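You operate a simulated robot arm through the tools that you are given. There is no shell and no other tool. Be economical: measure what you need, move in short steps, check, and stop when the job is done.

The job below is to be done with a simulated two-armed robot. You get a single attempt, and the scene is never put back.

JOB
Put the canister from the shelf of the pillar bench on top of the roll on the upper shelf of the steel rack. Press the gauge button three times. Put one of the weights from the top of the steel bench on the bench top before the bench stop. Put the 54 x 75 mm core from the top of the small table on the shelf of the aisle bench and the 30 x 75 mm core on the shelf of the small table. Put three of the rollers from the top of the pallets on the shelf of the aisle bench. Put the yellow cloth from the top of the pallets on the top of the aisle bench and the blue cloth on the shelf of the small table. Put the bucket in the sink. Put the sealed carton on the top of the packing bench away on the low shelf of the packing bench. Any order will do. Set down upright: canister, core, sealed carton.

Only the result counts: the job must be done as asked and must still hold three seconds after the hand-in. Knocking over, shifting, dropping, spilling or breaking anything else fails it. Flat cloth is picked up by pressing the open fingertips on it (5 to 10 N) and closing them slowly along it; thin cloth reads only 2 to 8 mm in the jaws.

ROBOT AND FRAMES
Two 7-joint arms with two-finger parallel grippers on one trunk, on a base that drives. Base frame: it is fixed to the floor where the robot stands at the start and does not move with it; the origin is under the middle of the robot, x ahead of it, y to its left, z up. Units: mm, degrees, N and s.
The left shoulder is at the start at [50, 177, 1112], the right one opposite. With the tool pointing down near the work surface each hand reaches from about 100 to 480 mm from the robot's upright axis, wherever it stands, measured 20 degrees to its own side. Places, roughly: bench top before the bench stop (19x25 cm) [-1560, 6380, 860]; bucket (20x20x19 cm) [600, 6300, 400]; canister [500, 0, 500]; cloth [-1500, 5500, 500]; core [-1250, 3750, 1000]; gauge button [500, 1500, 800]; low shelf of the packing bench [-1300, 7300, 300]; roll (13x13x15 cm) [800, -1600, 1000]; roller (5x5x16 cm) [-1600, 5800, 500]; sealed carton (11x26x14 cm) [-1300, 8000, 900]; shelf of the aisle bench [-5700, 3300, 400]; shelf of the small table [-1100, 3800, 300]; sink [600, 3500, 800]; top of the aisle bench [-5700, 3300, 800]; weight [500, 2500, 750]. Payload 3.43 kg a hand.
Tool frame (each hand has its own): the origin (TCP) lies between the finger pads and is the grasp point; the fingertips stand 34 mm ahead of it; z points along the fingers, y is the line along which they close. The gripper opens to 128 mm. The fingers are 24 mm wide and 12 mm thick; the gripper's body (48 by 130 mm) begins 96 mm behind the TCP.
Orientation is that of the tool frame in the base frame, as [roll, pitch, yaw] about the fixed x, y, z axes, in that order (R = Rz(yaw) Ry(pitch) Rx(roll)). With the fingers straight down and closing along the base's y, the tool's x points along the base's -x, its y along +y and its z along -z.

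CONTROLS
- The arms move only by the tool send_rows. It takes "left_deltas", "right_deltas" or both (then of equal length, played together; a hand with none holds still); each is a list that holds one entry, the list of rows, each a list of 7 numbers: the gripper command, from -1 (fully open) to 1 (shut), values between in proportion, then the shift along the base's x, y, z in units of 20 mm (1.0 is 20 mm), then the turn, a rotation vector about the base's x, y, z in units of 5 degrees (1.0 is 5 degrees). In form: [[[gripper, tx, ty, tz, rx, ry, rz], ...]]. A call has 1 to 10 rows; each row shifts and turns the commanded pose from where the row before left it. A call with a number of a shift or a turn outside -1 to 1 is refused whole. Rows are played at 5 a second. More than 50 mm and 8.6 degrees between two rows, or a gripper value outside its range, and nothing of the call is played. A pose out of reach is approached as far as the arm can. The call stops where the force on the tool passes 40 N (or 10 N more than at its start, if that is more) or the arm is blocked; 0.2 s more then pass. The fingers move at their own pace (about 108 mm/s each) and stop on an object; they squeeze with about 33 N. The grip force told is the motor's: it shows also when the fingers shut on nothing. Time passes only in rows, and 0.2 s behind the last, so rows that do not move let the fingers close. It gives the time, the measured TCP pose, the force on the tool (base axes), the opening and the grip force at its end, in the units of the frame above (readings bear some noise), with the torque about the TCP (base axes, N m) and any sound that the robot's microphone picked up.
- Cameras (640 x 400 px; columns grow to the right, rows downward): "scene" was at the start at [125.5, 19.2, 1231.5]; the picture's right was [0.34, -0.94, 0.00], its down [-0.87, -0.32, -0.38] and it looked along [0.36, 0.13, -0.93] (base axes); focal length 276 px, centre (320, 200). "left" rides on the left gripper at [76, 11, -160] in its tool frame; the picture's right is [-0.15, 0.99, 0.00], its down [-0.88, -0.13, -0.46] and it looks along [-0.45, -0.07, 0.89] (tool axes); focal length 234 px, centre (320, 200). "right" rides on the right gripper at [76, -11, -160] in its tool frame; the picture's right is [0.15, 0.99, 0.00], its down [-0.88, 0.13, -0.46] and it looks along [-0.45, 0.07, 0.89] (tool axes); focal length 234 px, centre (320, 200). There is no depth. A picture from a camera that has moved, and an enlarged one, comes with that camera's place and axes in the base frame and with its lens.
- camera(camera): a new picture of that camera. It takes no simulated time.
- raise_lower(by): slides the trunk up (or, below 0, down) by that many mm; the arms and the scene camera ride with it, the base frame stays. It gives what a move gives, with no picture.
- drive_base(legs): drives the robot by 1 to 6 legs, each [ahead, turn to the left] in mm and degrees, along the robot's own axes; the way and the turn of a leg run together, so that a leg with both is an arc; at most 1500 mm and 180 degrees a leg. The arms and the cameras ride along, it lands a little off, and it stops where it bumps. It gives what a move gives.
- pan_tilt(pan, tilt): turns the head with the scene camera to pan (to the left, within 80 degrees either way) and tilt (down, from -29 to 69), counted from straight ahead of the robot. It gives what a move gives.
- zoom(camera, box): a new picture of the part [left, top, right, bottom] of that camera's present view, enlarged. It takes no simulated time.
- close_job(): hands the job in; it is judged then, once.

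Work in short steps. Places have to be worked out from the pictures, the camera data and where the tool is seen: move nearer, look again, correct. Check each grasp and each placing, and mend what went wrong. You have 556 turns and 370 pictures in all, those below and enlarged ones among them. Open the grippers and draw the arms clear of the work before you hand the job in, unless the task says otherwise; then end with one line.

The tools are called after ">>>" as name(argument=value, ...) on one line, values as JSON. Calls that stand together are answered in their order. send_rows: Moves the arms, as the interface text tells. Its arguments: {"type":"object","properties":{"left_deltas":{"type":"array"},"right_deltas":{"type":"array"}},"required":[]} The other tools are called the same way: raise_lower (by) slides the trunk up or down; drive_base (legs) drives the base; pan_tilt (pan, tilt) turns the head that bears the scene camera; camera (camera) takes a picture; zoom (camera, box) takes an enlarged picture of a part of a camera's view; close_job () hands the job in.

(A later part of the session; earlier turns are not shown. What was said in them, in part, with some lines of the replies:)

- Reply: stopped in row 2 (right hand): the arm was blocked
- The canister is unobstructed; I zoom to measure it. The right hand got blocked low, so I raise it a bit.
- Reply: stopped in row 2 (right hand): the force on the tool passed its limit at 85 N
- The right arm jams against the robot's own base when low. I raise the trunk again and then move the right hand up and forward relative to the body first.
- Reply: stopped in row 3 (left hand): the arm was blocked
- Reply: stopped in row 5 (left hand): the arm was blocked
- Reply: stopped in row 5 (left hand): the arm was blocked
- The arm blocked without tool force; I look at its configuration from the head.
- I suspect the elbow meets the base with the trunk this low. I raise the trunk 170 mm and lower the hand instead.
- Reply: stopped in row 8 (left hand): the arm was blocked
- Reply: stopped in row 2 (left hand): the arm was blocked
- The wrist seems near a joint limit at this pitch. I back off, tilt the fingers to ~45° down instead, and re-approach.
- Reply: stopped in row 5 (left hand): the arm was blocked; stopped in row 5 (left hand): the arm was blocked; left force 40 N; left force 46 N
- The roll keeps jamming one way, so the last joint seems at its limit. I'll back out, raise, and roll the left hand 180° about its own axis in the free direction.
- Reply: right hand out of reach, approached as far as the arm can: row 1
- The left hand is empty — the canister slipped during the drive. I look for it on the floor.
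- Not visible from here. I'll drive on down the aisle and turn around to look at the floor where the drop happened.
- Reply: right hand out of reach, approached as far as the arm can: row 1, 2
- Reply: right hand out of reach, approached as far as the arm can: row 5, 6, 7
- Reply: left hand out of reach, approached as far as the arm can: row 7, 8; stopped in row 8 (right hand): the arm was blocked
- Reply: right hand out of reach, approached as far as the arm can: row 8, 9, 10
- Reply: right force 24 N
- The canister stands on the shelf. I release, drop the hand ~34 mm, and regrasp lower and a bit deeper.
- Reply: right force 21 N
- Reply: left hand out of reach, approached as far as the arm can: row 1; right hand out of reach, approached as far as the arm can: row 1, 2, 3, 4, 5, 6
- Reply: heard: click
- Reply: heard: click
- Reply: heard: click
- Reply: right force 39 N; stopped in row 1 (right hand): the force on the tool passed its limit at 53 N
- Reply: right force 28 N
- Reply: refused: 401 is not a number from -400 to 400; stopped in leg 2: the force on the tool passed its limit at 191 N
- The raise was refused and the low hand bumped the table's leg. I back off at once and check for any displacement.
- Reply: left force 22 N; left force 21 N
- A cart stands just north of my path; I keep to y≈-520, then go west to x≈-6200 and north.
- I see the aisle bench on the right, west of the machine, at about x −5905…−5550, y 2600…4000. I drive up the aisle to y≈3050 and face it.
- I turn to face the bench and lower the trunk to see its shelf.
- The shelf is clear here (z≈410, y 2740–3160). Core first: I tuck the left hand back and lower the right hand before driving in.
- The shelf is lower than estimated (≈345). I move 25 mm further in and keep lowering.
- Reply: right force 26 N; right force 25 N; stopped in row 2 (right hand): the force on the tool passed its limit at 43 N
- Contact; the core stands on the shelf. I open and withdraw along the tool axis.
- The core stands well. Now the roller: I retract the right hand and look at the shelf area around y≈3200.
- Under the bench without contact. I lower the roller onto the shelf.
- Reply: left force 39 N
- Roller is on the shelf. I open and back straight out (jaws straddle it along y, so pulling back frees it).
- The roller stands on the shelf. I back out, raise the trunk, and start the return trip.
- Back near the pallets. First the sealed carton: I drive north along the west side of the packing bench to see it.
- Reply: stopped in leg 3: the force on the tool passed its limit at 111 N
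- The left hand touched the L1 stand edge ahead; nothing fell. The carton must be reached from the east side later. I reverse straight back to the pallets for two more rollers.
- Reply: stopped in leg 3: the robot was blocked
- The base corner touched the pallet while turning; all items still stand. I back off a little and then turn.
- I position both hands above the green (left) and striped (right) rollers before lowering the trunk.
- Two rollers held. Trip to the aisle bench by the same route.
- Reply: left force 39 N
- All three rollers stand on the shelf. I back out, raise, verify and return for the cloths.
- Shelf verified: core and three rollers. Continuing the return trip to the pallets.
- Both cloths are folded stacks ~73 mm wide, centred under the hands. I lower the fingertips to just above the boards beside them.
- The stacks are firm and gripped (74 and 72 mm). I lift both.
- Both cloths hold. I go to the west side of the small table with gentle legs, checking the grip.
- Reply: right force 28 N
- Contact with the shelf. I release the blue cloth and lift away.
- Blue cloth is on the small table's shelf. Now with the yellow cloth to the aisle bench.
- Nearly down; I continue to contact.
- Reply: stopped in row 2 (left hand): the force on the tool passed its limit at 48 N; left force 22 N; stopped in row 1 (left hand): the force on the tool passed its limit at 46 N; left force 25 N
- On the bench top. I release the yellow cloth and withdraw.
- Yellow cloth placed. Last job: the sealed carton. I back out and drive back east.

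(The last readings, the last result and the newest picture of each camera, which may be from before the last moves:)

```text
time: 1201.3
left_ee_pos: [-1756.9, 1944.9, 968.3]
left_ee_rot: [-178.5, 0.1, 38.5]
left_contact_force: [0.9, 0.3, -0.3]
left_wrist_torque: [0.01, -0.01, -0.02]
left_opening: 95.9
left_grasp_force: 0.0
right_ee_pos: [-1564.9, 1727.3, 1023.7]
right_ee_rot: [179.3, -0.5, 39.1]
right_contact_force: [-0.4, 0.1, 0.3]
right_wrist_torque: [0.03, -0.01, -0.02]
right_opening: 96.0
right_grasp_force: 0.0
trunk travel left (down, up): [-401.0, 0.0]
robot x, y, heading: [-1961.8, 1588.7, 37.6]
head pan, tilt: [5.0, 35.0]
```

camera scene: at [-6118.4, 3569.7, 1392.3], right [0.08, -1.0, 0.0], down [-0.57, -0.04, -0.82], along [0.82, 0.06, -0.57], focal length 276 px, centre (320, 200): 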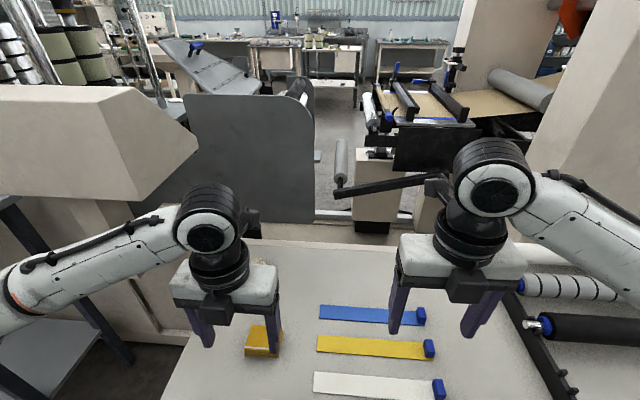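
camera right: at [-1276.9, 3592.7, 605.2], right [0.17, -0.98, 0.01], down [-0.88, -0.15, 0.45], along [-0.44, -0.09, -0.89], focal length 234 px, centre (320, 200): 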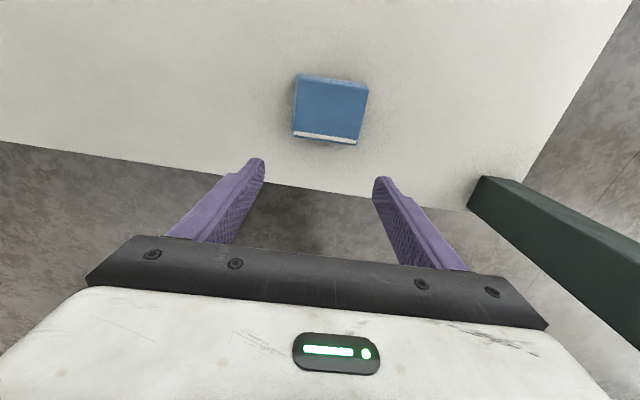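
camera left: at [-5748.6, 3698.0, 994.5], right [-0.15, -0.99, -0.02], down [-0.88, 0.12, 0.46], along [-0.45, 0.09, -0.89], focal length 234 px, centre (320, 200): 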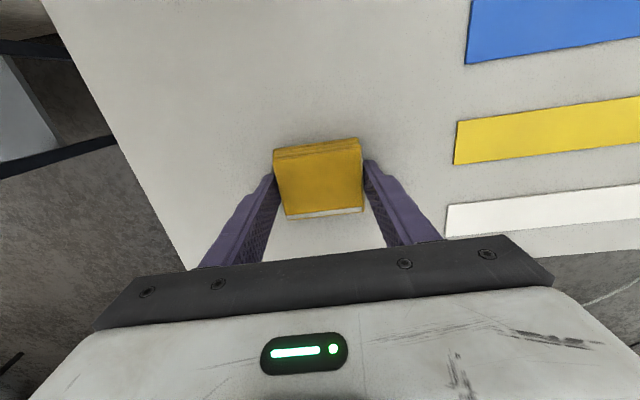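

>>> drive_base(legs=[[0, 5], [1500, 0], [590, 0], [0, 47], [1400, 0], [1400, 0]])

>>> drive_base(legs=[[1000, 0], [500, 0]])

>>> pan_tilt(pan=35, tilt=25)

>>> camera(camera="scene")

```text
time: 1227.7
left_ee_pos: [-551.3, 6219.1, 967.2]
left_ee_rot: [-178.6, 0.0, 90.1]
left_contact_force: [0.0, -0.5, 0.3]
left_wrist_torque: [0.02, 0.0, 0.01]
left_opening: 96.0
left_grasp_force: 0.0
right_ee_pos: [-262.7, 6233.0, 1023.0]
right_ee_rot: [179.2, -0.4, 90.6]
right_contact_force: [-0.1, 0.9, 0.4]
right_wrist_torque: [-0.05, -0.02, 0.0]
right_opening: 96.0
right_grasp_force: 0.1
trunk travel left (down, up): [-401.0, 0.0]
robot x, y, heading: [-404.4, 5836.2, 89.6]
head pan, tilt: [5.0, 35.0]
```

```text
time: 1235.4
left_ee_pos: [-540.6, 7732.3, 968.2]
left_ee_rot: [-178.5, 0.1, 90.5]
left_contact_force: [0.6, 0.6, -0.3]
left_wrist_torque: [0.0, 0.02, -0.01]
left_opening: 95.9
left_grasp_force: 0.1
right_ee_pos: [-251.8, 7747.8, 1023.6]
right_ee_rot: [179.3, -0.4, 91.1]
right_contact_force: [-0.2, -0.2, 0.2]
right_wrist_torque: [-0.03, 0.0, 0.05]
right_opening: 95.8
right_grasp_force: 0.0
trunk travel left (down, up): [-401.0, 0.0]
robot x, y, heading: [-390.6, 7351.1, 89.8]
head pan, tilt: [5.0, 35.0]
```

```text
time: 1236.4
left_ee_pos: [-541.1, 7731.5, 968.3]
left_ee_rot: [-178.5, 0.1, 90.6]
left_contact_force: [0.1, -0.4, 0.6]
left_wrist_torque: [0.0, -0.02, 0.0]
left_opening: 96.0
left_grasp_force: 0.1
right_ee_pos: [-251.6, 7748.0, 1022.7]
right_ee_rot: [179.3, -0.4, 91.2]
right_contact_force: [0.5, 0.3, 0.4]
right_wrist_torque: [0.0, 0.03, 0.01]
right_opening: 96.1
right_grasp_force: 0.0
trunk travel left (down, up): [-401.0, 0.0]
robot x, y, heading: [-392.6, 7348.3, 89.6]
head pan, tilt: [35.0, 25.0]
```

```text
145 pictures are left
camera scene: at [-439.1, 7495.1, 1408.0], right [0.82, 0.57, 0.0], down [0.24, -0.35, -0.91], along [-0.52, 0.74, -0.42], focal length 276 px, centre (320, 200)
```

scene: 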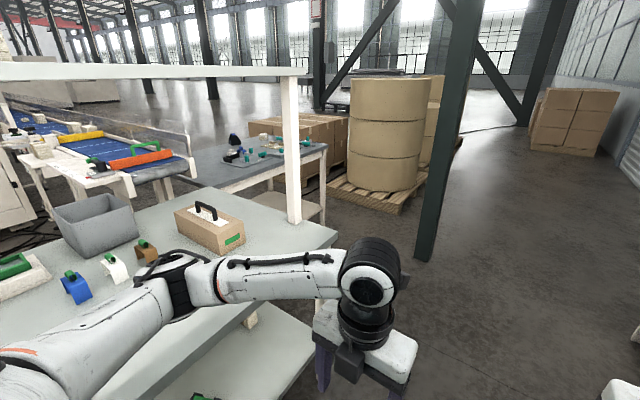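

>>> zoom(camera="scene", box=[150, 180, 270, 270])

```text
4.44 times, centred on (210, 225) of scene
camera zoom: at [-439.1, 7495.1, 1408.0], right [0.82, 0.57, 0.0], down [0.24, -0.35, -0.91], along [-0.52, 0.74, -0.42], focal length 1226 px, centre (809, 89)
```

zoom: 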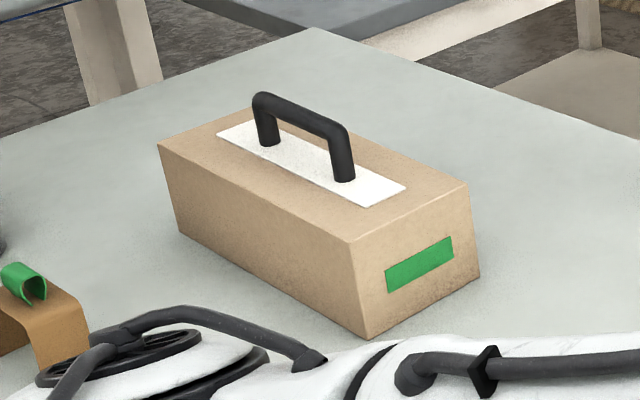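

The carton lies along x at about [-1260,7968] with its handle bar at ≈[-1240,7962,1000]. I move to face it from the east.

>>> drive_base(legs=[[0, 14], [460, 0], [0, 38], [0, 38]])

>>> send_rows(right_deltas=[[[-0.3, 0, 0, 0.5, 0, 1, 0], [-0.3, 0, 0, 0.5, 0, 1, 0], [-0.3, 0, 0, 0.5, 0, 1, 0], [-0.3, 0, 0, 0.5, 0, 1, 0], [-0.3, -0.4, 0, 0.4, 0, 1, 0], [-0.3, -0.4, 0, 0.4, 0, 1, 0], [-0.3, -0.4, 0, 0, 0, 1, 0], [-0.3, -0.4, 0, 0, 0, 1, 0], [-0.3, -0.4, 0, 0, 0, 1, 0], [-0.3, -0.4, 0, 0, 0, 1, 0]]], left_deltas=[[[-0.5, 0.5, 0, 0.5, 0, 0, 0], [-0.5, 0.5, 0, 0.5, 0, 0, 0], [-0.5, 0.5, 0, 0.5, 0, 0, 0], [-0.5, 0.5, 0, 0.5, 0, 0, 0], [-0.5, 0, 0, 0, 0, 0, 0], [-0.5, 0, 0, 0, 0, 0, 0], [-0.5, 0, 0, 0, 0, 0, 0], [-0.5, 0, 0, 0, 0, 0, 0], [-0.5, 0, 0, 0, 0, 0, 0], [-0.5, 0, 0, 0, 0, 0, 0]]])

>>> camera(camera="right")

>>> pan_tilt(pan=-5, tilt=30)

>>> camera(camera="scene")

```text
time: 1243.5
left_ee_pos: [-881.7, 7648.3, 966.9]
left_ee_rot: [-178.5, 0.0, 179.6]
left_contact_force: [0.1, -0.2, 0.4]
left_wrist_torque: [0.05, 0.02, -0.01]
left_opening: 95.8
left_grasp_force: 0.1
right_ee_pos: [-893.2, 7938.7, 1023.4]
right_ee_rot: [179.3, -0.4, -179.8]
right_contact_force: [-0.9, 0.1, -0.5]
right_wrist_torque: [0.01, 0.04, 0.02]
right_opening: 96.1
right_grasp_force: 0.1
trunk travel left (down, up): [-401.0, 0.0]
robot x, y, heading: [-500.7, 7795.6, 178.9]
head pan, tilt: [35.0, 25.0]
```

```text
time: 1245.7
left_ee_pos: [-842.2, 7648.7, 1007.5]
left_ee_rot: [-178.4, 0.1, 179.6]
left_contact_force: [0.7, -0.1, -0.7]
left_wrist_torque: [-0.04, -0.03, 0.01]
left_opening: 96.3
left_grasp_force: 0.0
right_ee_pos: [-941.4, 7938.8, 1078.6]
right_ee_rot: [179.2, -50.6, -179.6]
right_contact_force: [0.1, 0.7, -0.3]
right_wrist_torque: [0.0, -0.01, 0.0]
right_opening: 83.1
right_grasp_force: 0.1
trunk travel left (down, up): [-401.0, 0.0]
robot x, y, heading: [-493.2, 7795.1, 178.9]
head pan, tilt: [35.0, 25.0]
```

```text
143 pictures are left
camera right: at [-866.3, 7924.8, 1239.2], right [-0.09, 0.99, 0.12], down [0.91, 0.13, -0.39], along [-0.4, 0.08, -0.91], focal length 234 px, centre (320, 200)
```

right: 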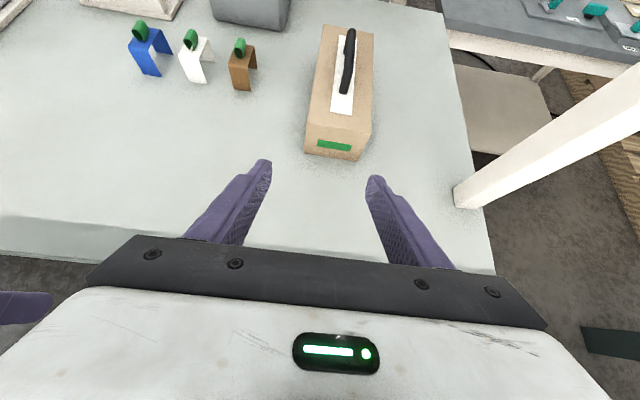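

```text
time: 1246.8
left_ee_pos: [-841.1, 7648.2, 1007.7]
left_ee_rot: [-178.5, 0.1, 179.6]
left_contact_force: [-0.6, -0.1, 0.4]
left_wrist_torque: [-0.01, 0.01, 0.0]
left_opening: 95.9
left_grasp_force: 0.1
right_ee_pos: [-941.7, 7937.3, 1078.1]
right_ee_rot: [179.1, -50.3, -179.6]
right_contact_force: [1.1, 0.2, -0.4]
right_wrist_torque: [0.0, 0.0, 0.02]
right_opening: 83.1
right_grasp_force: 0.2
trunk travel left (down, up): [-401.0, 0.0]
robot x, y, heading: [-501.7, 7793.8, 178.8]
head pan, tilt: [-5.0, 30.0]
```

```text
142 pictures are left
camera scene: at [-655.3, 7805.4, 1400.1], right [0.11, 0.99, 0.0], down [0.5, -0.05, -0.87], along [-0.86, 0.09, -0.5], focal length 276 px, centre (320, 200)
```

scene: 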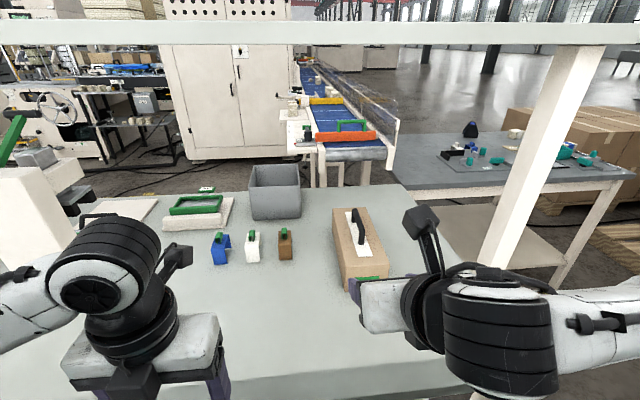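

>>> send_rows(right_deltas=[[[-0.3, -1, 0.15, -0.1, 0, 0, 0], [-0.3, -1, 0.15, -0.1, 0, 0, 0], [-0.3, -1, 0.15, -0.1, 0, 0, 0], [-0.3, -1, 0.15, -0.1, 0, 0, 0], [-0.3, -1, 0.15, -0.1, 0, 0, 0], [-0.3, -1, 0.15, -0.1, 0, 0, 0], [-0.3, -1, 0.15, -0.1, 0, 0, 0], [-0.3, -1, 0.15, -0.1, 0, 0, 0], [-0.3, -1, 0.15, -0.1, 0, 0, 0], [-0.3, -1, 0.15, -0.1, 0, 0, 0]]])

>>> camera(camera="right")

>>> zoom(camera="scene", box=[300, 180, 480, 310])

```text
time: 1249.0
left_ee_pos: [-841.7, 7648.3, 1008.1]
left_ee_rot: [-178.4, 0.2, 179.6]
left_contact_force: [0.8, 0.2, -0.3]
left_wrist_torque: [0.0, 0.01, 0.01]
left_opening: 96.0
left_grasp_force: 0.0
right_ee_pos: [-1142.1, 7969.1, 1059.2]
right_ee_rot: [179.1, -50.4, -179.8]
right_contact_force: [0.5, -1.1, -0.7]
right_wrist_torque: [-0.01, 0.03, 0.0]
right_opening: 83.3
right_grasp_force: 0.1
trunk travel left (down, up): [-401.0, 0.0]
robot x, y, heading: [-497.8, 7795.9, 178.9]
head pan, tilt: [-5.0, 30.0]
```

```text
141 pictures are left
camera right: at [-1067.1, 7956.0, 1219.0], right [-0.09, 0.99, 0.12], down [0.91, 0.13, -0.39], along [-0.4, 0.08, -0.91], focal length 234 px, centre (320, 200)
```

right: 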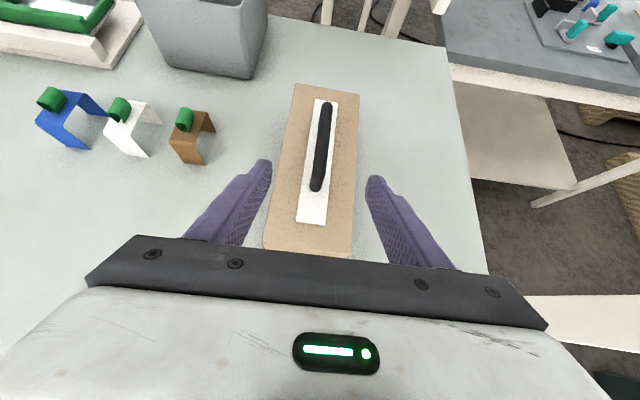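

```text
3.08 times, centred on (390, 245) of scene
camera zoom: at [-655.5, 7805.4, 1400.0], right [0.11, 0.99, 0.0], down [0.5, -0.05, -0.87], along [-0.86, 0.09, -0.5], focal length 849 px, centre (105, 62)
```

zoom: 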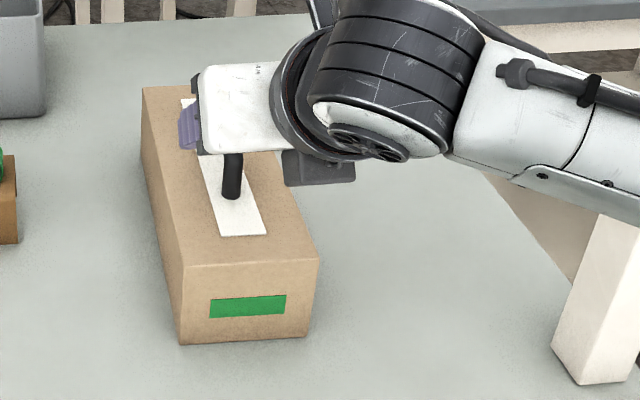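

>>> send_rows(right_deltas=[[[-0.3, -0.95, 0.03, -0.5, 0, 0, 0], [-0.3, -0.95, 0.03, -0.6, 0, 0, 0], [-0.3, -0.95, 0.03, -0.7, 0, 0, 0], [-0.3, -0.95, 0.03, -0.7, 0, 0, 0], [-0.3, -0.95, 0.03, -0.8, 0, 0, 0], [-0.3, 0, 0, 0, 0, 0, 0]]])

>>> camera(camera="right")

```text
time: 1250.4
left_ee_pos: [-842.2, 7649.6, 1006.9]
left_ee_rot: [-178.4, 0.1, 179.6]
left_contact_force: [-1.0, 0.1, 0.6]
left_wrist_torque: [0.03, 0.0, 0.01]
left_opening: 96.0
left_grasp_force: 0.1
right_ee_pos: [-1236.1, 7969.5, 992.1]
right_ee_rot: [179.1, -50.4, -179.7]
right_contact_force: [0.7, 0.2, -0.7]
right_wrist_torque: [-0.01, 0.01, 0.0]
right_opening: 83.1
right_grasp_force: 0.1
trunk travel left (down, up): [-401.0, 0.0]
robot x, y, heading: [-493.7, 7791.6, 179.0]
head pan, tilt: [-5.0, 30.0]
```

```text
139 pictures are left
camera right: at [-1161.8, 7958.2, 1152.1], right [-0.09, 0.99, 0.12], down [0.91, 0.13, -0.39], along [-0.4, 0.08, -0.91], focal length 234 px, centre (320, 200)
```

right: 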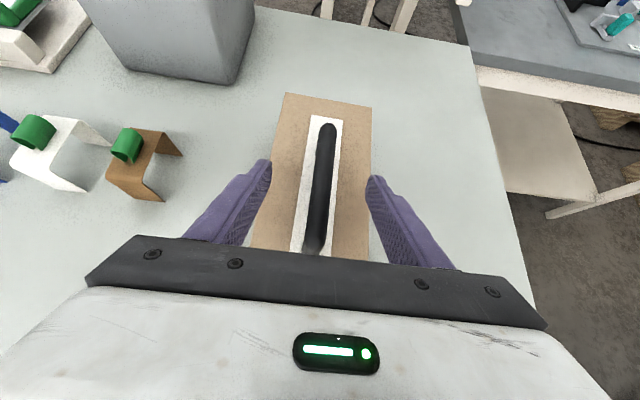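

The bar lies midway between the fingers. I close and lift.

>>> send_rows(right_deltas=[[[0.3, 0, 0, 0, 0, 0, 0], [1, 0, 0, 0, 0, 0, 0], [1, 0, 0, 0, 0, 0, 0], [1, 0, 0, 0, 0, 0, 0], [1, 0, 0, 0.3, 0, 0, 0], [1, 0, 0, 0.5, 0, 0, 0], [1, 0, 0, 0.5, 0, 0, 0], [1, 0, 0, 0, 0, 0, 0]]])

>>> camera(camera="right")

```text
time: 1252.2
left_ee_pos: [-841.7, 7648.6, 1006.4]
left_ee_rot: [-178.4, 0.1, 179.6]
left_contact_force: [0.4, 0.2, -0.1]
left_wrist_torque: [0.01, -0.01, 0.02]
left_opening: 96.2
left_grasp_force: 0.1
right_ee_pos: [-1236.8, 7970.3, 1018.3]
right_ee_rot: [179.0, -50.2, -179.6]
right_contact_force: [0.0, -0.2, -5.7]
right_wrist_torque: [-0.01, -0.08, -0.04]
right_opening: 15.4
right_grasp_force: 33.0
trunk travel left (down, up): [-401.0, 0.0]
robot x, y, heading: [-498.0, 7792.3, 179.0]
head pan, tilt: [-5.0, 30.0]
```

```text
138 pictures are left
camera right: at [-1161.7, 7958.4, 1178.5], right [-0.09, 0.99, 0.12], down [0.91, 0.13, -0.39], along [-0.4, 0.08, -0.91], focal length 234 px, centre (320, 200)
```

right: 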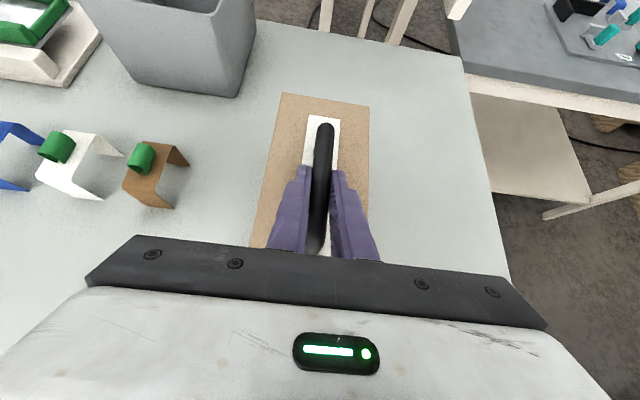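

Lifted (5.7 N). I raise it further and back off from the bench, then look at the low shelf.

>>> send_rows(right_deltas=[[[1, 0, 0, 0.7, 0, 0, 0], [1, 0, 0, 0.7, 0, 0, 0], [1, 0, 0, 0.7, 0, 0, 0], [1, 0.8, 0, 0.5, 0, 0, 0], [1, 0.8, 0, 0, 0, 0, 0], [1, 0.8, 0, 0, 0, 0, 0], [1, 0.8, 0, 0, 0, 0, 0], [1, 0.8, 0, 0, 0, 0, 0], [1, 0.8, 0, 0, 0, 0, 0]]])

>>> drive_base(legs=[[-200, 0], [-150, 0]])

>>> raise_lower(by=-350)

>>> pan_tilt(pan=25, tilt=25)

>>> camera(camera="scene")

```text
time: 1254.2
left_ee_pos: [-841.3, 7647.6, 1006.6]
left_ee_rot: [-178.4, 0.0, 179.6]
left_contact_force: [0.5, 0.7, 0.1]
left_wrist_torque: [-0.03, 0.0, 0.03]
left_opening: 96.1
left_grasp_force: 0.1
right_ee_pos: [-1140.4, 7972.0, 1072.1]
right_ee_rot: [179.1, -50.4, -179.6]
right_contact_force: [0.1, 0.2, -4.3]
right_wrist_torque: [-0.02, -0.09, 0.01]
right_opening: 15.5
right_grasp_force: 32.7
trunk travel left (down, up): [-401.0, 0.0]
robot x, y, heading: [-496.5, 7792.7, 178.9]
head pan, tilt: [-5.0, 30.0]
```

```text
time: 1256.8
left_ee_pos: [-488.1, 7642.8, 1007.9]
left_ee_rot: [-178.4, 0.1, 179.6]
left_contact_force: [-0.7, -0.5, -0.3]
left_wrist_torque: [0.0, 0.03, 0.0]
left_opening: 96.1
left_grasp_force: 0.2
right_ee_pos: [-786.9, 7964.7, 1073.0]
right_ee_rot: [179.0, -50.5, -179.9]
right_contact_force: [0.3, 0.0, -4.6]
right_wrist_torque: [0.02, -0.07, 0.0]
right_opening: 15.5
right_grasp_force: 33.5
trunk travel left (down, up): [-401.0, 0.0]
robot x, y, heading: [-144.3, 7787.9, 178.6]
head pan, tilt: [-5.0, 30.0]
```

```text
time: 1258.4
left_ee_pos: [-486.7, 7642.8, 867.9]
left_ee_rot: [-178.6, 0.0, 179.4]
left_contact_force: [-0.2, -0.8, 0.8]
left_wrist_torque: [0.03, -0.01, -0.04]
left_opening: 96.0
left_grasp_force: 0.1
right_ee_pos: [-784.4, 7962.2, 941.9]
right_ee_rot: [179.6, -51.4, -179.7]
right_contact_force: [12.8, 0.7, 9.5]
right_wrist_torque: [-0.15, 0.3, 0.17]
right_opening: 15.6
right_grasp_force: 33.1
trunk travel left (down, up): [-261.0, 140.0]
robot x, y, heading: [-144.7, 7790.7, 178.5]
head pan, tilt: [-5.0, 30.0]
stopped: the force on the tool passed its limit at 57 N (the readings are from after the stop); the commanded pose is now the measured one
```

```text
time: 1259.4
left_ee_pos: [-486.0, 7641.4, 867.4]
left_ee_rot: [-178.6, 0.0, 179.5]
left_contact_force: [-0.7, 0.3, -0.2]
left_wrist_torque: [0.0, 0.01, 0.01]
left_opening: 95.9
left_grasp_force: 0.1
right_ee_pos: [-783.9, 7963.5, 941.4]
right_ee_rot: [179.5, -51.3, -179.9]
right_contact_force: [13.3, 0.3, 14.1]
right_wrist_torque: [-0.12, 0.85, 0.09]
right_opening: 15.7
right_grasp_force: 33.1
trunk travel left (down, up): [-261.0, 140.0]
robot x, y, heading: [-141.0, 7787.5, 178.6]
head pan, tilt: [25.0, 25.0]
```

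```text
137 pictures are left
camera scene: at [-292.4, 7751.7, 1268.2], right [-0.4, 0.92, 0.0], down [0.38, 0.17, -0.91], along [-0.83, -0.36, -0.42], focal length 276 px, centre (320, 200)
```

scene: 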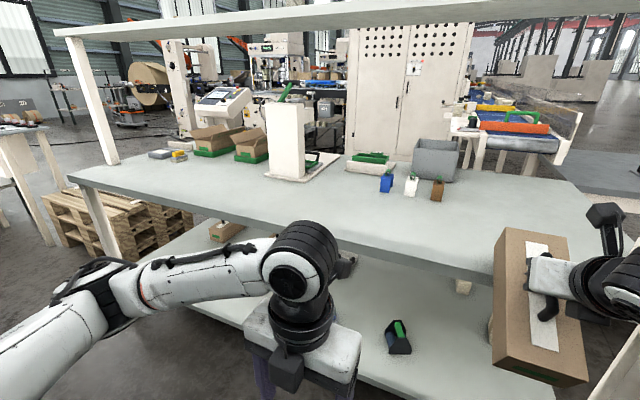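

The carton's far end caught the bench edge while lowering. I raise again and back off further.

>>> raise_lower(by=140)

>>> drive_base(legs=[[-120, 0]])

>>> pan_tilt(pan=-15, tilt=35)

>>> camera(camera="scene")

>>> camera(camera="right")

```text
time: 1261.0
left_ee_pos: [-487.2, 7642.6, 1006.3]
left_ee_rot: [-178.5, 0.1, 179.5]
left_contact_force: [0.6, 0.8, -0.5]
left_wrist_torque: [-0.01, 0.03, 0.03]
left_opening: 95.9
left_grasp_force: 0.0
right_ee_pos: [-786.4, 7962.8, 1077.4]
right_ee_rot: [179.4, -50.9, -179.9]
right_contact_force: [0.2, -0.1, -4.1]
right_wrist_torque: [0.0, -0.17, 0.01]
right_opening: 15.7
right_grasp_force: 32.9
trunk travel left (down, up): [-401.0, 0.0]
robot x, y, heading: [-143.9, 7788.0, 178.6]
head pan, tilt: [25.0, 25.0]
```

```text
time: 1262.3
left_ee_pos: [-366.3, 7639.6, 1007.6]
left_ee_rot: [-178.5, 0.2, 179.4]
left_contact_force: [0.3, 0.0, -0.1]
left_wrist_torque: [0.04, 0.03, -0.01]
left_opening: 95.9
left_grasp_force: 0.1
right_ee_pos: [-664.9, 7960.7, 1078.7]
right_ee_rot: [179.4, -51.0, -179.7]
right_contact_force: [0.3, 0.2, -4.9]
right_wrist_torque: [-0.01, -0.19, 0.02]
right_opening: 15.6
right_grasp_force: 33.2
trunk travel left (down, up): [-401.0, 0.0]
robot x, y, heading: [-22.6, 7782.6, 179.0]
head pan, tilt: [25.0, 25.0]
```

```text
time: 1263.3
left_ee_pos: [-368.0, 7641.0, 1006.3]
left_ee_rot: [-178.4, 0.1, 179.5]
left_contact_force: [0.0, 0.5, 0.7]
left_wrist_torque: [0.0, 0.01, 0.0]
left_opening: 96.0
left_grasp_force: 0.1
right_ee_pos: [-667.2, 7961.0, 1076.8]
right_ee_rot: [179.4, -50.9, -179.7]
right_contact_force: [-0.2, 0.6, -4.8]
right_wrist_torque: [0.0, -0.19, 0.03]
right_opening: 15.8
right_grasp_force: 32.8
trunk travel left (down, up): [-401.0, 0.0]
robot x, y, heading: [-21.1, 7787.2, 178.8]
head pan, tilt: [-15.0, 35.0]
```

```text
136 pictures are left
camera scene: at [-175.6, 7811.1, 1391.8], right [0.28, 0.96, 0.0], down [0.55, -0.16, -0.82], along [-0.79, 0.23, -0.57], focal length 276 px, centre (320, 200)
```

scene: 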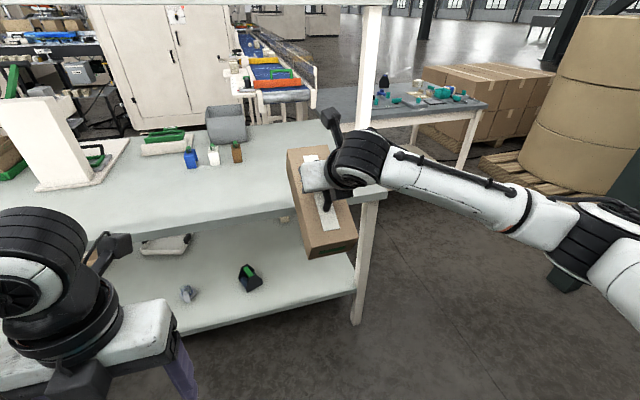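

```text
135 pictures are left
camera right: at [-589.3, 7948.4, 1236.2], right [-0.09, 0.99, 0.12], down [0.91, 0.13, -0.4], along [-0.41, 0.07, -0.91], focal length 234 px, centre (320, 200)
```

right: 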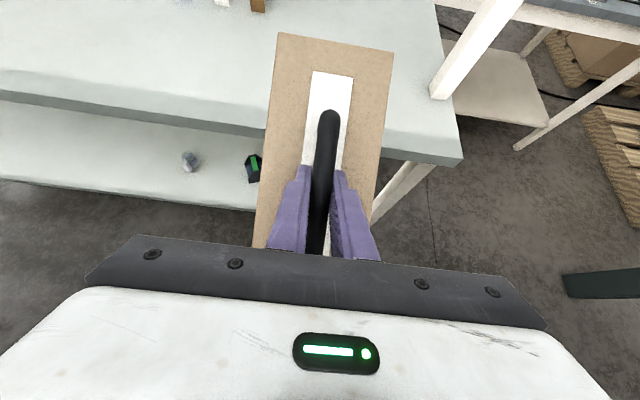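

The carton has pivoted ~27° nose-up in the jaws. I level it by rotating the hand 27° downward.

>>> send_rows(right_deltas=[[[1, 0, 0, 0, 0, -1, 0], [1, 0, 0, 0, 0, -1, 0], [1, 0, 0, 0, 0, -1, 0], [1, 0, 0, 0, 0, -1, 0], [1, 0, 0, 0, 0, -1, 0], [1, 0, 0, 0, 0, -0.5, 0], [1, 0, 0, 0, 0, 0, 0]]])

>>> camera(camera="scene")

>>> zoom(camera="scene", box=[260, 120, 420, 280])

```text
time: 1264.9
left_ee_pos: [-368.0, 7639.7, 1006.5]
left_ee_rot: [-178.4, 0.1, 179.5]
left_contact_force: [0.4, -0.3, 0.5]
left_wrist_torque: [0.01, 0.04, 0.01]
left_opening: 96.0
left_grasp_force: 0.1
right_ee_pos: [-666.4, 7959.1, 1076.4]
right_ee_rot: [179.6, -23.5, -179.8]
right_contact_force: [-1.5, 1.4, -4.4]
right_wrist_torque: [-0.01, 0.0, -0.02]
right_opening: 15.7
right_grasp_force: 33.2
trunk travel left (down, up): [-401.0, 0.0]
robot x, y, heading: [-19.7, 7785.7, 178.6]
head pan, tilt: [-15.0, 35.0]
```

```text
134 pictures are left
camera scene: at [-175.5, 7811.2, 1391.8], right [0.28, 0.96, 0.0], down [0.55, -0.16, -0.82], along [-0.79, 0.23, -0.57], focal length 276 px, centre (320, 200)
```

scene: 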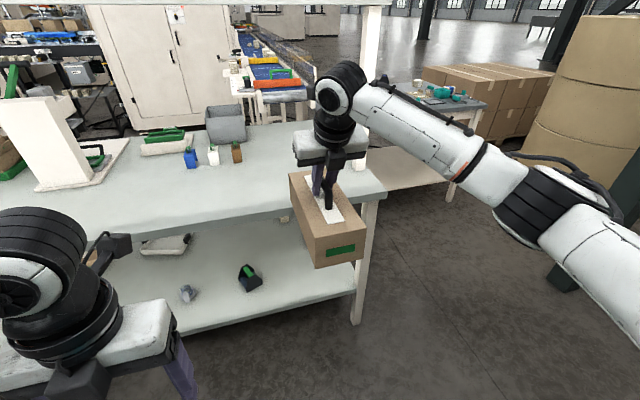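

```text
2.50 times, centred on (340, 200) of scene
camera zoom: at [-175.5, 7811.2, 1391.8], right [0.28, 0.96, 0.0], down [0.55, -0.16, -0.82], along [-0.79, 0.23, -0.57], focal length 690 px, centre (270, 200)
```

zoom: 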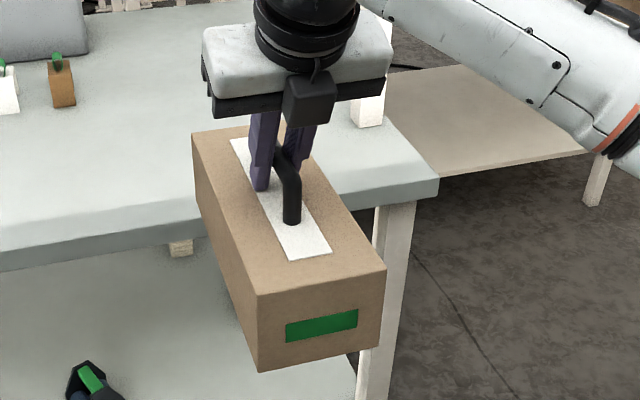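

Nearly level. I correct 3° more, lower the trunk, and bring the hand to shelf height.

>>> send_rows(right_deltas=[[[1, 0.5, 0, 0, 0, -0.6, 0], [1, 0.5, 0, 0, 0, 0, 0]]])

>>> raise_lower(by=-390)

>>> send_rows(right_deltas=[[[1, 0, 0, -1, 0, 0, 0], [1, 0, 0, -1, 0, 0, 0], [1, 0, 0, -1, 0, 0, 0], [1, 0, 0, -1, 0, 0, 0], [1, 0, 0, -1, 0, 0, 0], [1, 0, 0, -1, 0, 0, 0], [1, 0, 0, -1, 0, 0, 0], [1, 0, 0, -1, 0, 0, 0], [1, 0, 0, -1, 0, 0, 0], [1, 0, 0, 0, 0, 0, 0]]])

>>> pan_tilt(pan=-12, tilt=25)

>>> camera(camera="scene")

```text
time: 1265.5
left_ee_pos: [-367.0, 7640.9, 1007.5]
left_ee_rot: [-178.3, 0.1, 179.6]
left_contact_force: [0.3, 0.1, -0.6]
left_wrist_torque: [0.02, -0.01, 0.0]
left_opening: 96.0
left_grasp_force: 0.0
right_ee_pos: [-647.2, 7959.3, 1075.9]
right_ee_rot: [179.6, -20.4, -179.8]
right_contact_force: [0.0, 0.1, -4.3]
right_wrist_torque: [0.0, -0.01, -0.01]
right_opening: 15.6
right_grasp_force: 32.6
trunk travel left (down, up): [-401.0, 0.0]
robot x, y, heading: [-25.7, 7786.2, 178.7]
head pan, tilt: [-15.0, 35.0]
```

```text
time: 1269.3
left_ee_pos: [-366.6, 7638.9, 615.9]
left_ee_rot: [-178.3, 0.1, 179.5]
left_contact_force: [0.1, -0.6, 0.4]
left_wrist_torque: [-0.02, 0.03, 0.02]
left_opening: 96.0
left_grasp_force: 0.1
right_ee_pos: [-646.1, 7959.9, 686.1]
right_ee_rot: [179.6, -20.5, -179.8]
right_contact_force: [-0.4, 0.0, -4.1]
right_wrist_torque: [0.01, -0.01, -0.02]
right_opening: 15.6
right_grasp_force: 33.0
trunk travel left (down, up): [-11.0, 390.0]
robot x, y, heading: [-24.1, 7787.3, 178.9]
head pan, tilt: [-15.0, 35.0]
```

```text
time: 1271.5
left_ee_pos: [-366.5, 7639.1, 617.4]
left_ee_rot: [-178.4, 0.1, 179.5]
left_contact_force: [0.0, -0.2, -0.5]
left_wrist_torque: [0.02, -0.03, -0.03]
left_opening: 96.1
left_grasp_force: 0.1
right_ee_pos: [-645.1, 7959.1, 505.5]
right_ee_rot: [179.6, -20.4, -179.9]
right_contact_force: [1.0, 0.9, -4.8]
right_wrist_torque: [0.01, 0.01, 0.01]
right_opening: 15.9
right_grasp_force: 33.1
trunk travel left (down, up): [-11.0, 390.0]
robot x, y, heading: [-21.5, 7786.9, 178.9]
head pan, tilt: [-15.0, 35.0]
```

```text
time: 1272.2
left_ee_pos: [-366.9, 7639.7, 617.4]
left_ee_rot: [-178.4, 0.2, 179.4]
left_contact_force: [0.2, -0.8, 0.4]
left_wrist_torque: [-0.02, -0.01, 0.01]
left_opening: 95.8
left_grasp_force: 0.1
right_ee_pos: [-645.0, 7960.1, 505.1]
right_ee_rot: [179.7, -20.3, -179.9]
right_contact_force: [0.8, 0.1, -4.4]
right_wrist_torque: [-0.01, -0.01, 0.0]
right_opening: 15.7
right_grasp_force: 33.4
trunk travel left (down, up): [-11.0, 390.0]
robot x, y, heading: [-18.4, 7786.7, 178.8]
head pan, tilt: [-12.0, 25.0]
```

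```text
132 pictures are left
camera scene: at [-180.4, 7807.6, 1017.5], right [0.23, 0.97, 0.0], down [0.41, -0.1, -0.91], along [-0.88, 0.21, -0.42], focal length 276 px, centre (320, 200)
```

scene: 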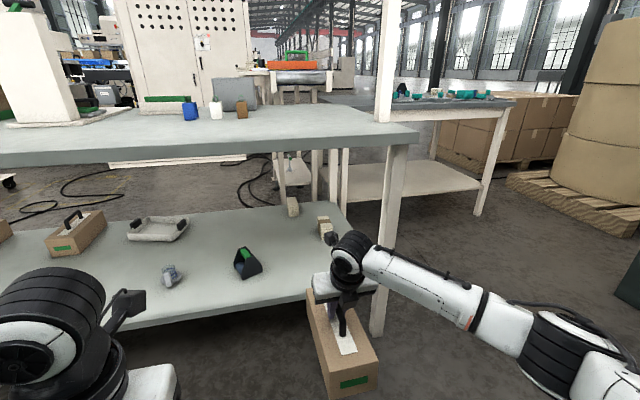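

Path is clear: the spot [-1050,7960] on the low shelf is free. I drive in 400 mm.

>>> drive_base(legs=[[200, 0], [200, 0]])

>>> camera(camera="scene")

>>> camera(camera="right")

```text
time: 1275.0
left_ee_pos: [-764.5, 7648.1, 616.1]
left_ee_rot: [-178.4, 0.1, 179.6]
left_contact_force: [-0.5, -0.4, 0.5]
left_wrist_torque: [-0.03, 0.01, -0.01]
left_opening: 96.1
left_grasp_force: 0.2
right_ee_pos: [-1042.9, 7967.3, 504.7]
right_ee_rot: [179.6, -20.4, -179.8]
right_contact_force: [0.2, 0.0, -4.4]
right_wrist_torque: [0.02, 0.03, 0.02]
right_opening: 15.8
right_grasp_force: 32.8
trunk travel left (down, up): [-11.0, 390.0]
robot x, y, heading: [-419.0, 7794.1, 178.7]
head pan, tilt: [-12.0, 25.0]
```

```text
131 pictures are left
camera scene: at [-578.4, 7815.7, 1017.6], right [0.23, 0.97, 0.0], down [0.41, -0.1, -0.91], along [-0.88, 0.21, -0.42], focal length 276 px, centre (320, 200)
```

scene: 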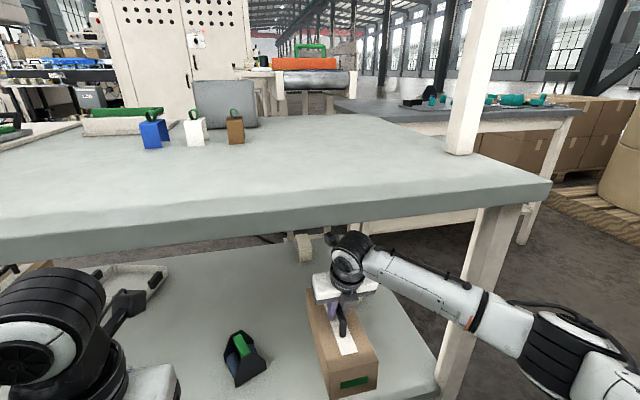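

```text
130 pictures are left
camera right: at [-1058.0, 7955.3, 681.0], right [-0.14, 0.99, 0.06], down [0.98, 0.13, 0.12], along [0.11, 0.07, -0.99], focal length 234 px, centre (320, 200)
```

right: 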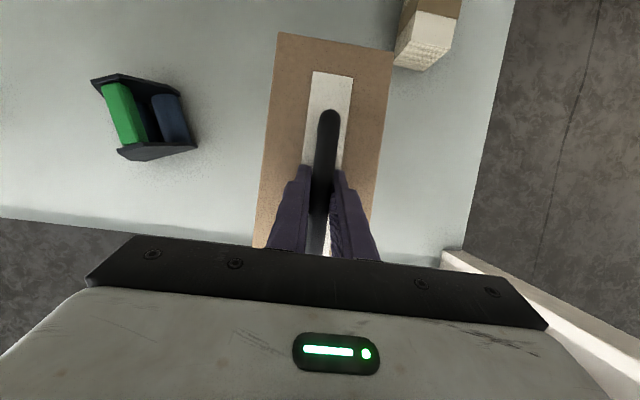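

I shift 60 mm further in and 25 mm left for clearance, then lower to contact.

>>> send_rows(right_deltas=[[[1, -0.8, -0.3, -0.3, 0, 0, 0], [1, -0.8, -0.3, -0.3, 0, 0, 0], [1, -0.8, -0.3, -0.3, 0, 0, 0], [1, -0.6, -0.3, -0.5, 0, 0, 0], [1, 0, 0, -0.6, 0, 0, 0], [1, 0, 0, -0.5, 0, 0, 0], [1, 0, 0, 0, 0, 0, 0]]])

>>> send_rows(right_deltas=[[[1, 0, 0, -0.3, 0, 0, 0], [1, 0, 0, -0.3, 0, 0, 0], [1, 0, 0, 0, 0, 0, 0]]])

>>> camera(camera="right")

```text
time: 1276.6
left_ee_pos: [-766.0, 7647.7, 616.8]
left_ee_rot: [-178.4, 0.1, 179.6]
left_contact_force: [-0.5, 0.7, -0.5]
left_wrist_torque: [0.01, 0.05, -0.04]
left_opening: 96.2
left_grasp_force: 0.1
right_ee_pos: [-1102.7, 7942.7, 454.8]
right_ee_rot: [179.6, -20.4, -179.8]
right_contact_force: [-0.4, 0.1, -5.3]
right_wrist_torque: [0.01, 0.01, 0.02]
right_opening: 15.7
right_grasp_force: 33.0
trunk travel left (down, up): [-11.0, 390.0]
robot x, y, heading: [-421.5, 7795.5, 178.9]
head pan, tilt: [-12.0, 25.0]
```

```text
time: 1277.4
left_ee_pos: [-766.1, 7647.9, 617.4]
left_ee_rot: [-178.3, 0.1, 179.7]
left_contact_force: [0.2, -0.2, -0.6]
left_wrist_torque: [-0.01, 0.01, 0.0]
left_opening: 96.2
left_grasp_force: 0.0
right_ee_pos: [-1102.4, 7943.1, 443.0]
right_ee_rot: [179.7, -20.4, -179.9]
right_contact_force: [0.0, 0.6, -3.7]
right_wrist_torque: [0.02, 0.01, 0.02]
right_opening: 15.7
right_grasp_force: 32.8
trunk travel left (down, up): [-11.0, 390.0]
robot x, y, heading: [-419.9, 7791.6, 178.8]
head pan, tilt: [-12.0, 25.0]
```

```text
129 pictures are left
camera right: at [-1118.4, 7931.1, 618.5], right [-0.14, 0.99, 0.06], down [0.98, 0.13, 0.12], along [0.11, 0.07, -0.99], focal length 234 px, centre (320, 200)
```

right: 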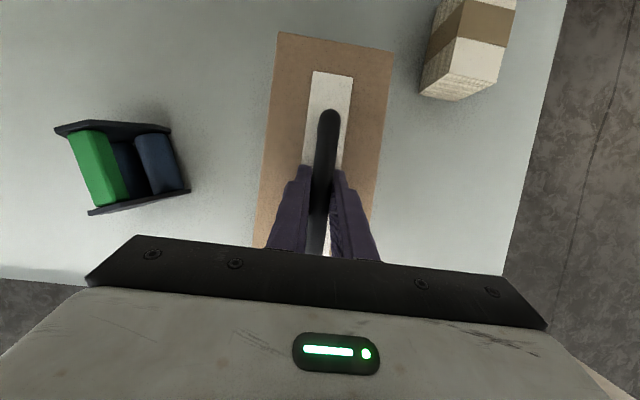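

>>> send_rows(right_deltas=[[[1, 0, 0, -0.25, 0, 0, 0], [1, 0, 0, 0, 0, 0, 0]]])

>>> send_rows(right_deltas=[[[1, 0, 0, -0.25, 0, 0, 0], [1, 0, 0, 0, 0, 0, 0]]])

>>> send_rows(right_deltas=[[[1, 0, 0, -0.25, 0, 0, 0], [1, 0, 0, 0, 0, 0, 0]]])

>>> send_rows(right_deltas=[[[1, 0, 0, -0.25, 0, 0, 0], [1, 0, 0, 0, 0, 0, 0]]])

```text
time: 1278.0
left_ee_pos: [-765.1, 7647.5, 616.8]
left_ee_rot: [-178.4, 0.0, 179.6]
left_contact_force: [0.3, -0.3, 0.4]
left_wrist_torque: [-0.01, -0.04, 0.01]
left_opening: 95.8
left_grasp_force: 0.0
right_ee_pos: [-1103.1, 7944.1, 437.9]
right_ee_rot: [179.6, -20.4, -179.7]
right_contact_force: [0.7, 0.3, -4.3]
right_wrist_torque: [-0.02, 0.0, 0.01]
right_opening: 15.8
right_grasp_force: 32.9
trunk travel left (down, up): [-11.0, 390.0]
robot x, y, heading: [-418.3, 7793.5, 179.0]
head pan, tilt: [-12.0, 25.0]
```

```text
time: 1278.6
left_ee_pos: [-765.7, 7648.6, 617.6]
left_ee_rot: [-178.3, 0.0, 179.6]
left_contact_force: [0.9, -0.1, -0.3]
left_wrist_torque: [-0.01, 0.0, 0.01]
left_opening: 96.0
left_grasp_force: 0.0
right_ee_pos: [-1103.8, 7942.6, 432.9]
right_ee_rot: [179.6, -20.5, -180.0]
right_contact_force: [0.1, -0.2, -4.6]
right_wrist_torque: [0.01, 0.01, 0.01]
right_opening: 16.1
right_grasp_force: 33.0
trunk travel left (down, up): [-11.0, 390.0]
robot x, y, heading: [-423.0, 7793.4, 178.8]
head pan, tilt: [-12.0, 25.0]
```

```text
time: 1279.2
left_ee_pos: [-763.8, 7648.4, 617.9]
left_ee_rot: [-178.5, 0.2, 179.6]
left_contact_force: [0.4, 0.1, -0.2]
left_wrist_torque: [0.02, 0.0, 0.0]
left_opening: 95.9
left_grasp_force: 0.1
right_ee_pos: [-1104.4, 7942.4, 429.4]
right_ee_rot: [179.6, -20.7, -179.7]
right_contact_force: [2.6, 1.2, 6.4]
right_wrist_torque: [-0.03, 0.95, -0.04]
right_opening: 15.7
right_grasp_force: 33.2
trunk travel left (down, up): [-11.0, 390.0]
robot x, y, heading: [-419.8, 7793.4, 178.6]
head pan, tilt: [-12.0, 25.0]
```

```text
time: 1279.8
left_ee_pos: [-764.0, 7648.6, 616.6]
left_ee_rot: [-178.5, 0.1, 179.7]
left_contact_force: [-0.1, -0.7, 1.2]
left_wrist_torque: [0.02, 0.0, -0.01]
left_opening: 96.0
left_grasp_force: 0.0
right_ee_pos: [-1104.1, 7942.3, 424.2]
right_ee_rot: [179.5, -20.5, -179.8]
right_contact_force: [4.0, -0.1, 5.9]
right_wrist_torque: [-0.02, 0.86, 0.0]
right_opening: 15.5
right_grasp_force: 32.8
trunk travel left (down, up): [-11.0, 390.0]
robot x, y, heading: [-422.7, 7793.7, 178.8]
head pan, tilt: [-12.0, 25.0]
```

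One end touches first and the carton is settling level. A little more.

>>> send_rows(right_deltas=[[[1, 0, 0, -0.25, 0, 0, 0], [1, 0, 0, 0, 0, 0, 0]]])

>>> send_rows(right_deltas=[[[1, 0, 0, -0.2, 0, 0, 0], [1, 0, 0, 0, 0, 0, 0]]])

>>> zoom(camera="scene", box=[260, 220, 460, 400])

```text
time: 1280.4
left_ee_pos: [-764.5, 7646.9, 618.7]
left_ee_rot: [-178.4, -0.1, 179.6]
left_contact_force: [-0.2, 0.6, 1.1]
left_wrist_torque: [0.0, -0.01, -0.03]
left_opening: 96.1
left_grasp_force: 0.1
right_ee_pos: [-1104.8, 7942.2, 422.6]
right_ee_rot: [179.6, -20.7, -179.8]
right_contact_force: [7.9, 1.1, 24.3]
right_wrist_torque: [-0.1, -1.01, 0.09]
right_opening: 15.6
right_grasp_force: 33.1
trunk travel left (down, up): [-11.0, 390.0]
robot x, y, heading: [-421.3, 7794.6, 178.7]
head pan, tilt: [-12.0, 25.0]
```

```text
time: 1280.8
left_ee_pos: [-765.1, 7647.3, 617.4]
left_ee_rot: [-178.5, 0.1, 179.5]
left_contact_force: [0.6, 0.3, 0.6]
left_wrist_torque: [0.0, -0.01, 0.01]
left_opening: 96.0
left_grasp_force: 0.1
right_ee_pos: [-1106.9, 7941.3, 421.5]
right_ee_rot: [179.5, -21.1, -179.8]
right_contact_force: [0.7, 1.7, 14.9]
right_wrist_torque: [-0.07, -1.16, 0.07]
right_opening: 15.5
right_grasp_force: 33.3
trunk travel left (down, up): [-11.0, 390.0]
robot x, y, heading: [-422.7, 7792.1, 179.0]
head pan, tilt: [-12.0, 25.0]
stopped in row 2 (right hand): the force on the tool passed its limit at 42 N (the readings are from after the stop); the commanded pose is now the measured one
```

```text
2.22 times, centred on (360, 310) of scene
camera zoom: at [-576.9, 7815.5, 1017.6], right [0.23, 0.97, 0.0], down [0.41, -0.1, -0.91], along [-0.88, 0.21, -0.42], focal length 613 px, centre (231, -44)
```

zoom: 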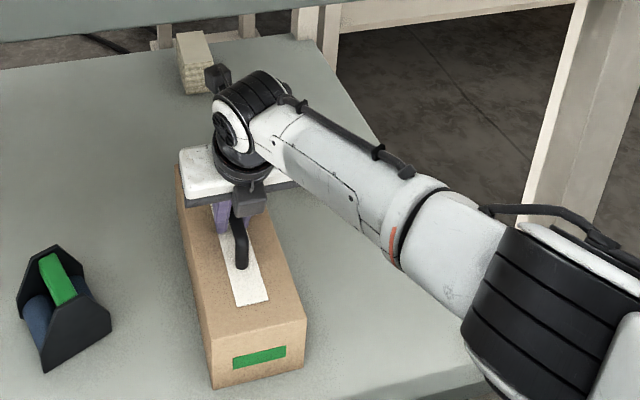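

The carton rests flat on the low shelf. I release, rise off the handle and back out.

>>> send_rows(right_deltas=[[[1, 0, 0, 0.1, 0, 0, 0], [0.4, 0, 0, 0, 0, 0, 0], [0.1, 0, 0, 0, 0, 0, 0], [0.1, 0.1, 0, 0.5, 0, 0, 0], [0.1, 0.2, 0, 0.8, 0, 0, 0], [0.1, 0.2, 0, 0.8, 0, 0, 0], [0.1, 0.2, 0, 0.8, 0, 0, 0], [0.1, 0, 0, 0, 0, 0, 0]]])

>>> drive_base(legs=[[-300, 0]])

>>> camera(camera="scene")

```text
time: 1282.6
left_ee_pos: [-764.0, 7647.8, 616.4]
left_ee_rot: [-178.5, 0.1, 179.6]
left_contact_force: [0.0, 1.3, -0.7]
left_wrist_torque: [0.01, 0.0, 0.03]
left_opening: 96.1
left_grasp_force: 0.1
right_ee_pos: [-1090.7, 7941.5, 477.7]
right_ee_rot: [179.5, -20.5, -179.9]
right_contact_force: [-0.7, 0.7, 0.7]
right_wrist_torque: [0.0, -0.01, -0.04]
right_opening: 57.5
right_grasp_force: 0.1
trunk travel left (down, up): [-11.0, 390.0]
robot x, y, heading: [-421.9, 7793.3, 178.8]
head pan, tilt: [-12.0, 25.0]
```

```text
time: 1284.7
left_ee_pos: [-459.8, 7640.6, 617.3]
left_ee_rot: [-178.5, 0.1, 179.6]
left_contact_force: [-0.5, 0.5, 0.4]
left_wrist_torque: [0.0, 0.0, -0.01]
left_opening: 95.9
left_grasp_force: 0.0
right_ee_pos: [-786.6, 7935.5, 479.0]
right_ee_rot: [179.6, -20.5, -179.6]
right_contact_force: [0.4, -0.5, -0.3]
right_wrist_torque: [0.03, 0.0, -0.02]
right_opening: 57.3
right_grasp_force: 0.1
trunk travel left (down, up): [-11.0, 390.0]
robot x, y, heading: [-113.3, 7787.5, 178.7]
head pan, tilt: [-12.0, 25.0]
```

```text
127 pictures are left
camera scene: at [-273.9, 7809.2, 1017.6], right [0.23, 0.97, 0.0], down [0.41, -0.1, -0.91], along [-0.88, 0.2, -0.42], focal length 276 px, centre (320, 200)
```

scene: 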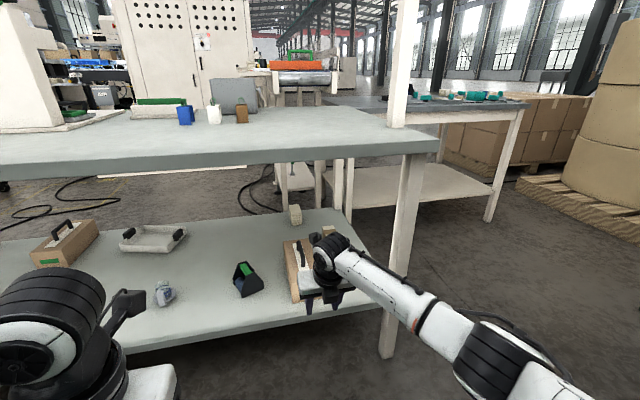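

>>> raise_lower(by=200)

>>> pan_tilt(pan=-12, tilt=35)

>>> camera(camera="scene")

>>> camera(camera="right")

```text
time: 1286.8
left_ee_pos: [-460.0, 7641.0, 816.7]
left_ee_rot: [-178.5, 0.1, 179.8]
left_contact_force: [-0.6, -1.1, 0.3]
left_wrist_torque: [0.03, -0.01, 0.0]
left_opening: 95.9
left_grasp_force: 0.0
right_ee_pos: [-786.5, 7933.7, 679.0]
right_ee_rot: [179.7, -20.6, -179.5]
right_contact_force: [0.3, -0.6, 0.5]
right_wrist_torque: [0.02, -0.05, 0.0]
right_opening: 57.6
right_grasp_force: 0.0
trunk travel left (down, up): [-211.0, 190.0]
robot x, y, heading: [-115.6, 7789.0, 178.9]
head pan, tilt: [-12.0, 25.0]
```

```text
time: 1287.6
left_ee_pos: [-460.6, 7641.7, 816.2]
left_ee_rot: [-178.5, 0.1, 179.7]
left_contact_force: [-0.2, 0.2, -0.2]
left_wrist_torque: [-0.01, 0.01, 0.01]
left_opening: 96.0
left_grasp_force: 0.1
right_ee_pos: [-787.0, 7934.5, 677.7]
right_ee_rot: [179.6, -20.6, -179.6]
right_contact_force: [0.4, -0.1, 0.1]
right_wrist_torque: [0.01, 0.0, 0.0]
right_opening: 57.4
right_grasp_force: 0.1
trunk travel left (down, up): [-211.0, 190.0]
robot x, y, heading: [-119.9, 7785.9, 179.0]
head pan, tilt: [-12.0, 35.0]
```

```text
126 pictures are left
camera scene: at [-269.9, 7808.3, 1201.9], right [0.23, 0.97, 0.0], down [0.56, -0.13, -0.82], along [-0.8, 0.18, -0.57], focal length 276 px, centre (320, 200)
```

scene: 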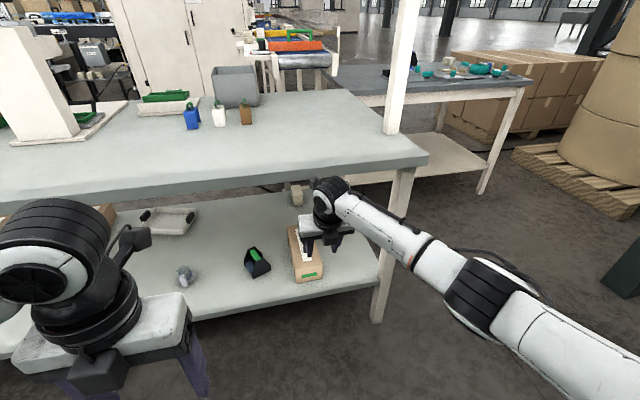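

```text
125 pictures are left
camera right: at [-800.9, 7922.7, 854.6], right [-0.14, 0.99, 0.06], down [0.98, 0.13, 0.12], along [0.11, 0.07, -0.99], focal length 234 px, centre (320, 200)
```

right: 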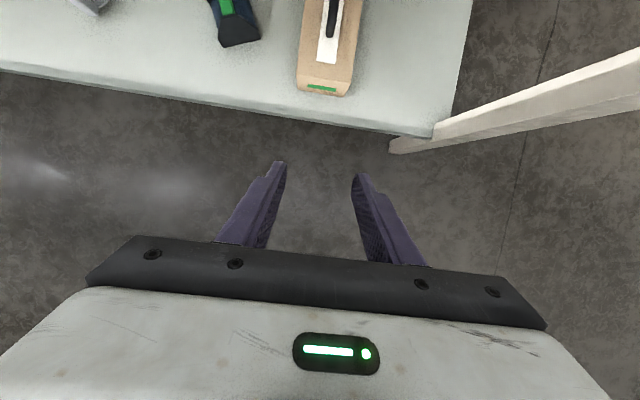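

The carton stands upright on the low shelf. All items are done; I open both grippers fully, with the arms clear, and hand in.

>>> send_rows(left_deltas=[[[-1, 0, 0, 0, 0, 0, 0], [-1, 0, 0, 0, 0, 0, 0], [-1, 0, 0, 0, 0, 0, 0]]], right_deltas=[[[-1, 0.5, 0, 0, 0, 0, 0], [-1, 0.5, 0, 0, 0, 0, 0], [-1, 0, 0, 0, 0, 0, 0]]])

>>> close_job()

```text
time: 1288.4
left_ee_pos: [-460.2, 7640.7, 816.9]
left_ee_rot: [-178.5, 0.2, 179.7]
left_contact_force: [0.5, 0.3, 0.1]
left_wrist_torque: [0.05, -0.02, 0.01]
left_opening: 128.3
left_grasp_force: 0.0
right_ee_pos: [-767.0, 7933.3, 679.0]
right_ee_rot: [179.5, -20.6, -179.6]
right_contact_force: [0.9, -0.8, -0.1]
right_wrist_torque: [-0.03, 0.03, 0.03]
right_opening: 128.0
right_grasp_force: 0.0
trunk travel left (down, up): [-211.0, 190.0]
robot x, y, heading: [-111.6, 7787.4, 178.8]
head pan, tilt: [-12.0, 35.0]
```

```text
The job is handed in.
```

I placed every item where the job asked, pressed the gauge button three times (three clicks heard) and handed the job in. On the way the canister fell from the gripper once, I pressed the carton against the bench edge, and I bumped the small table's leg, the L1 stand and the pallets; I saw nothing else fall or shift.
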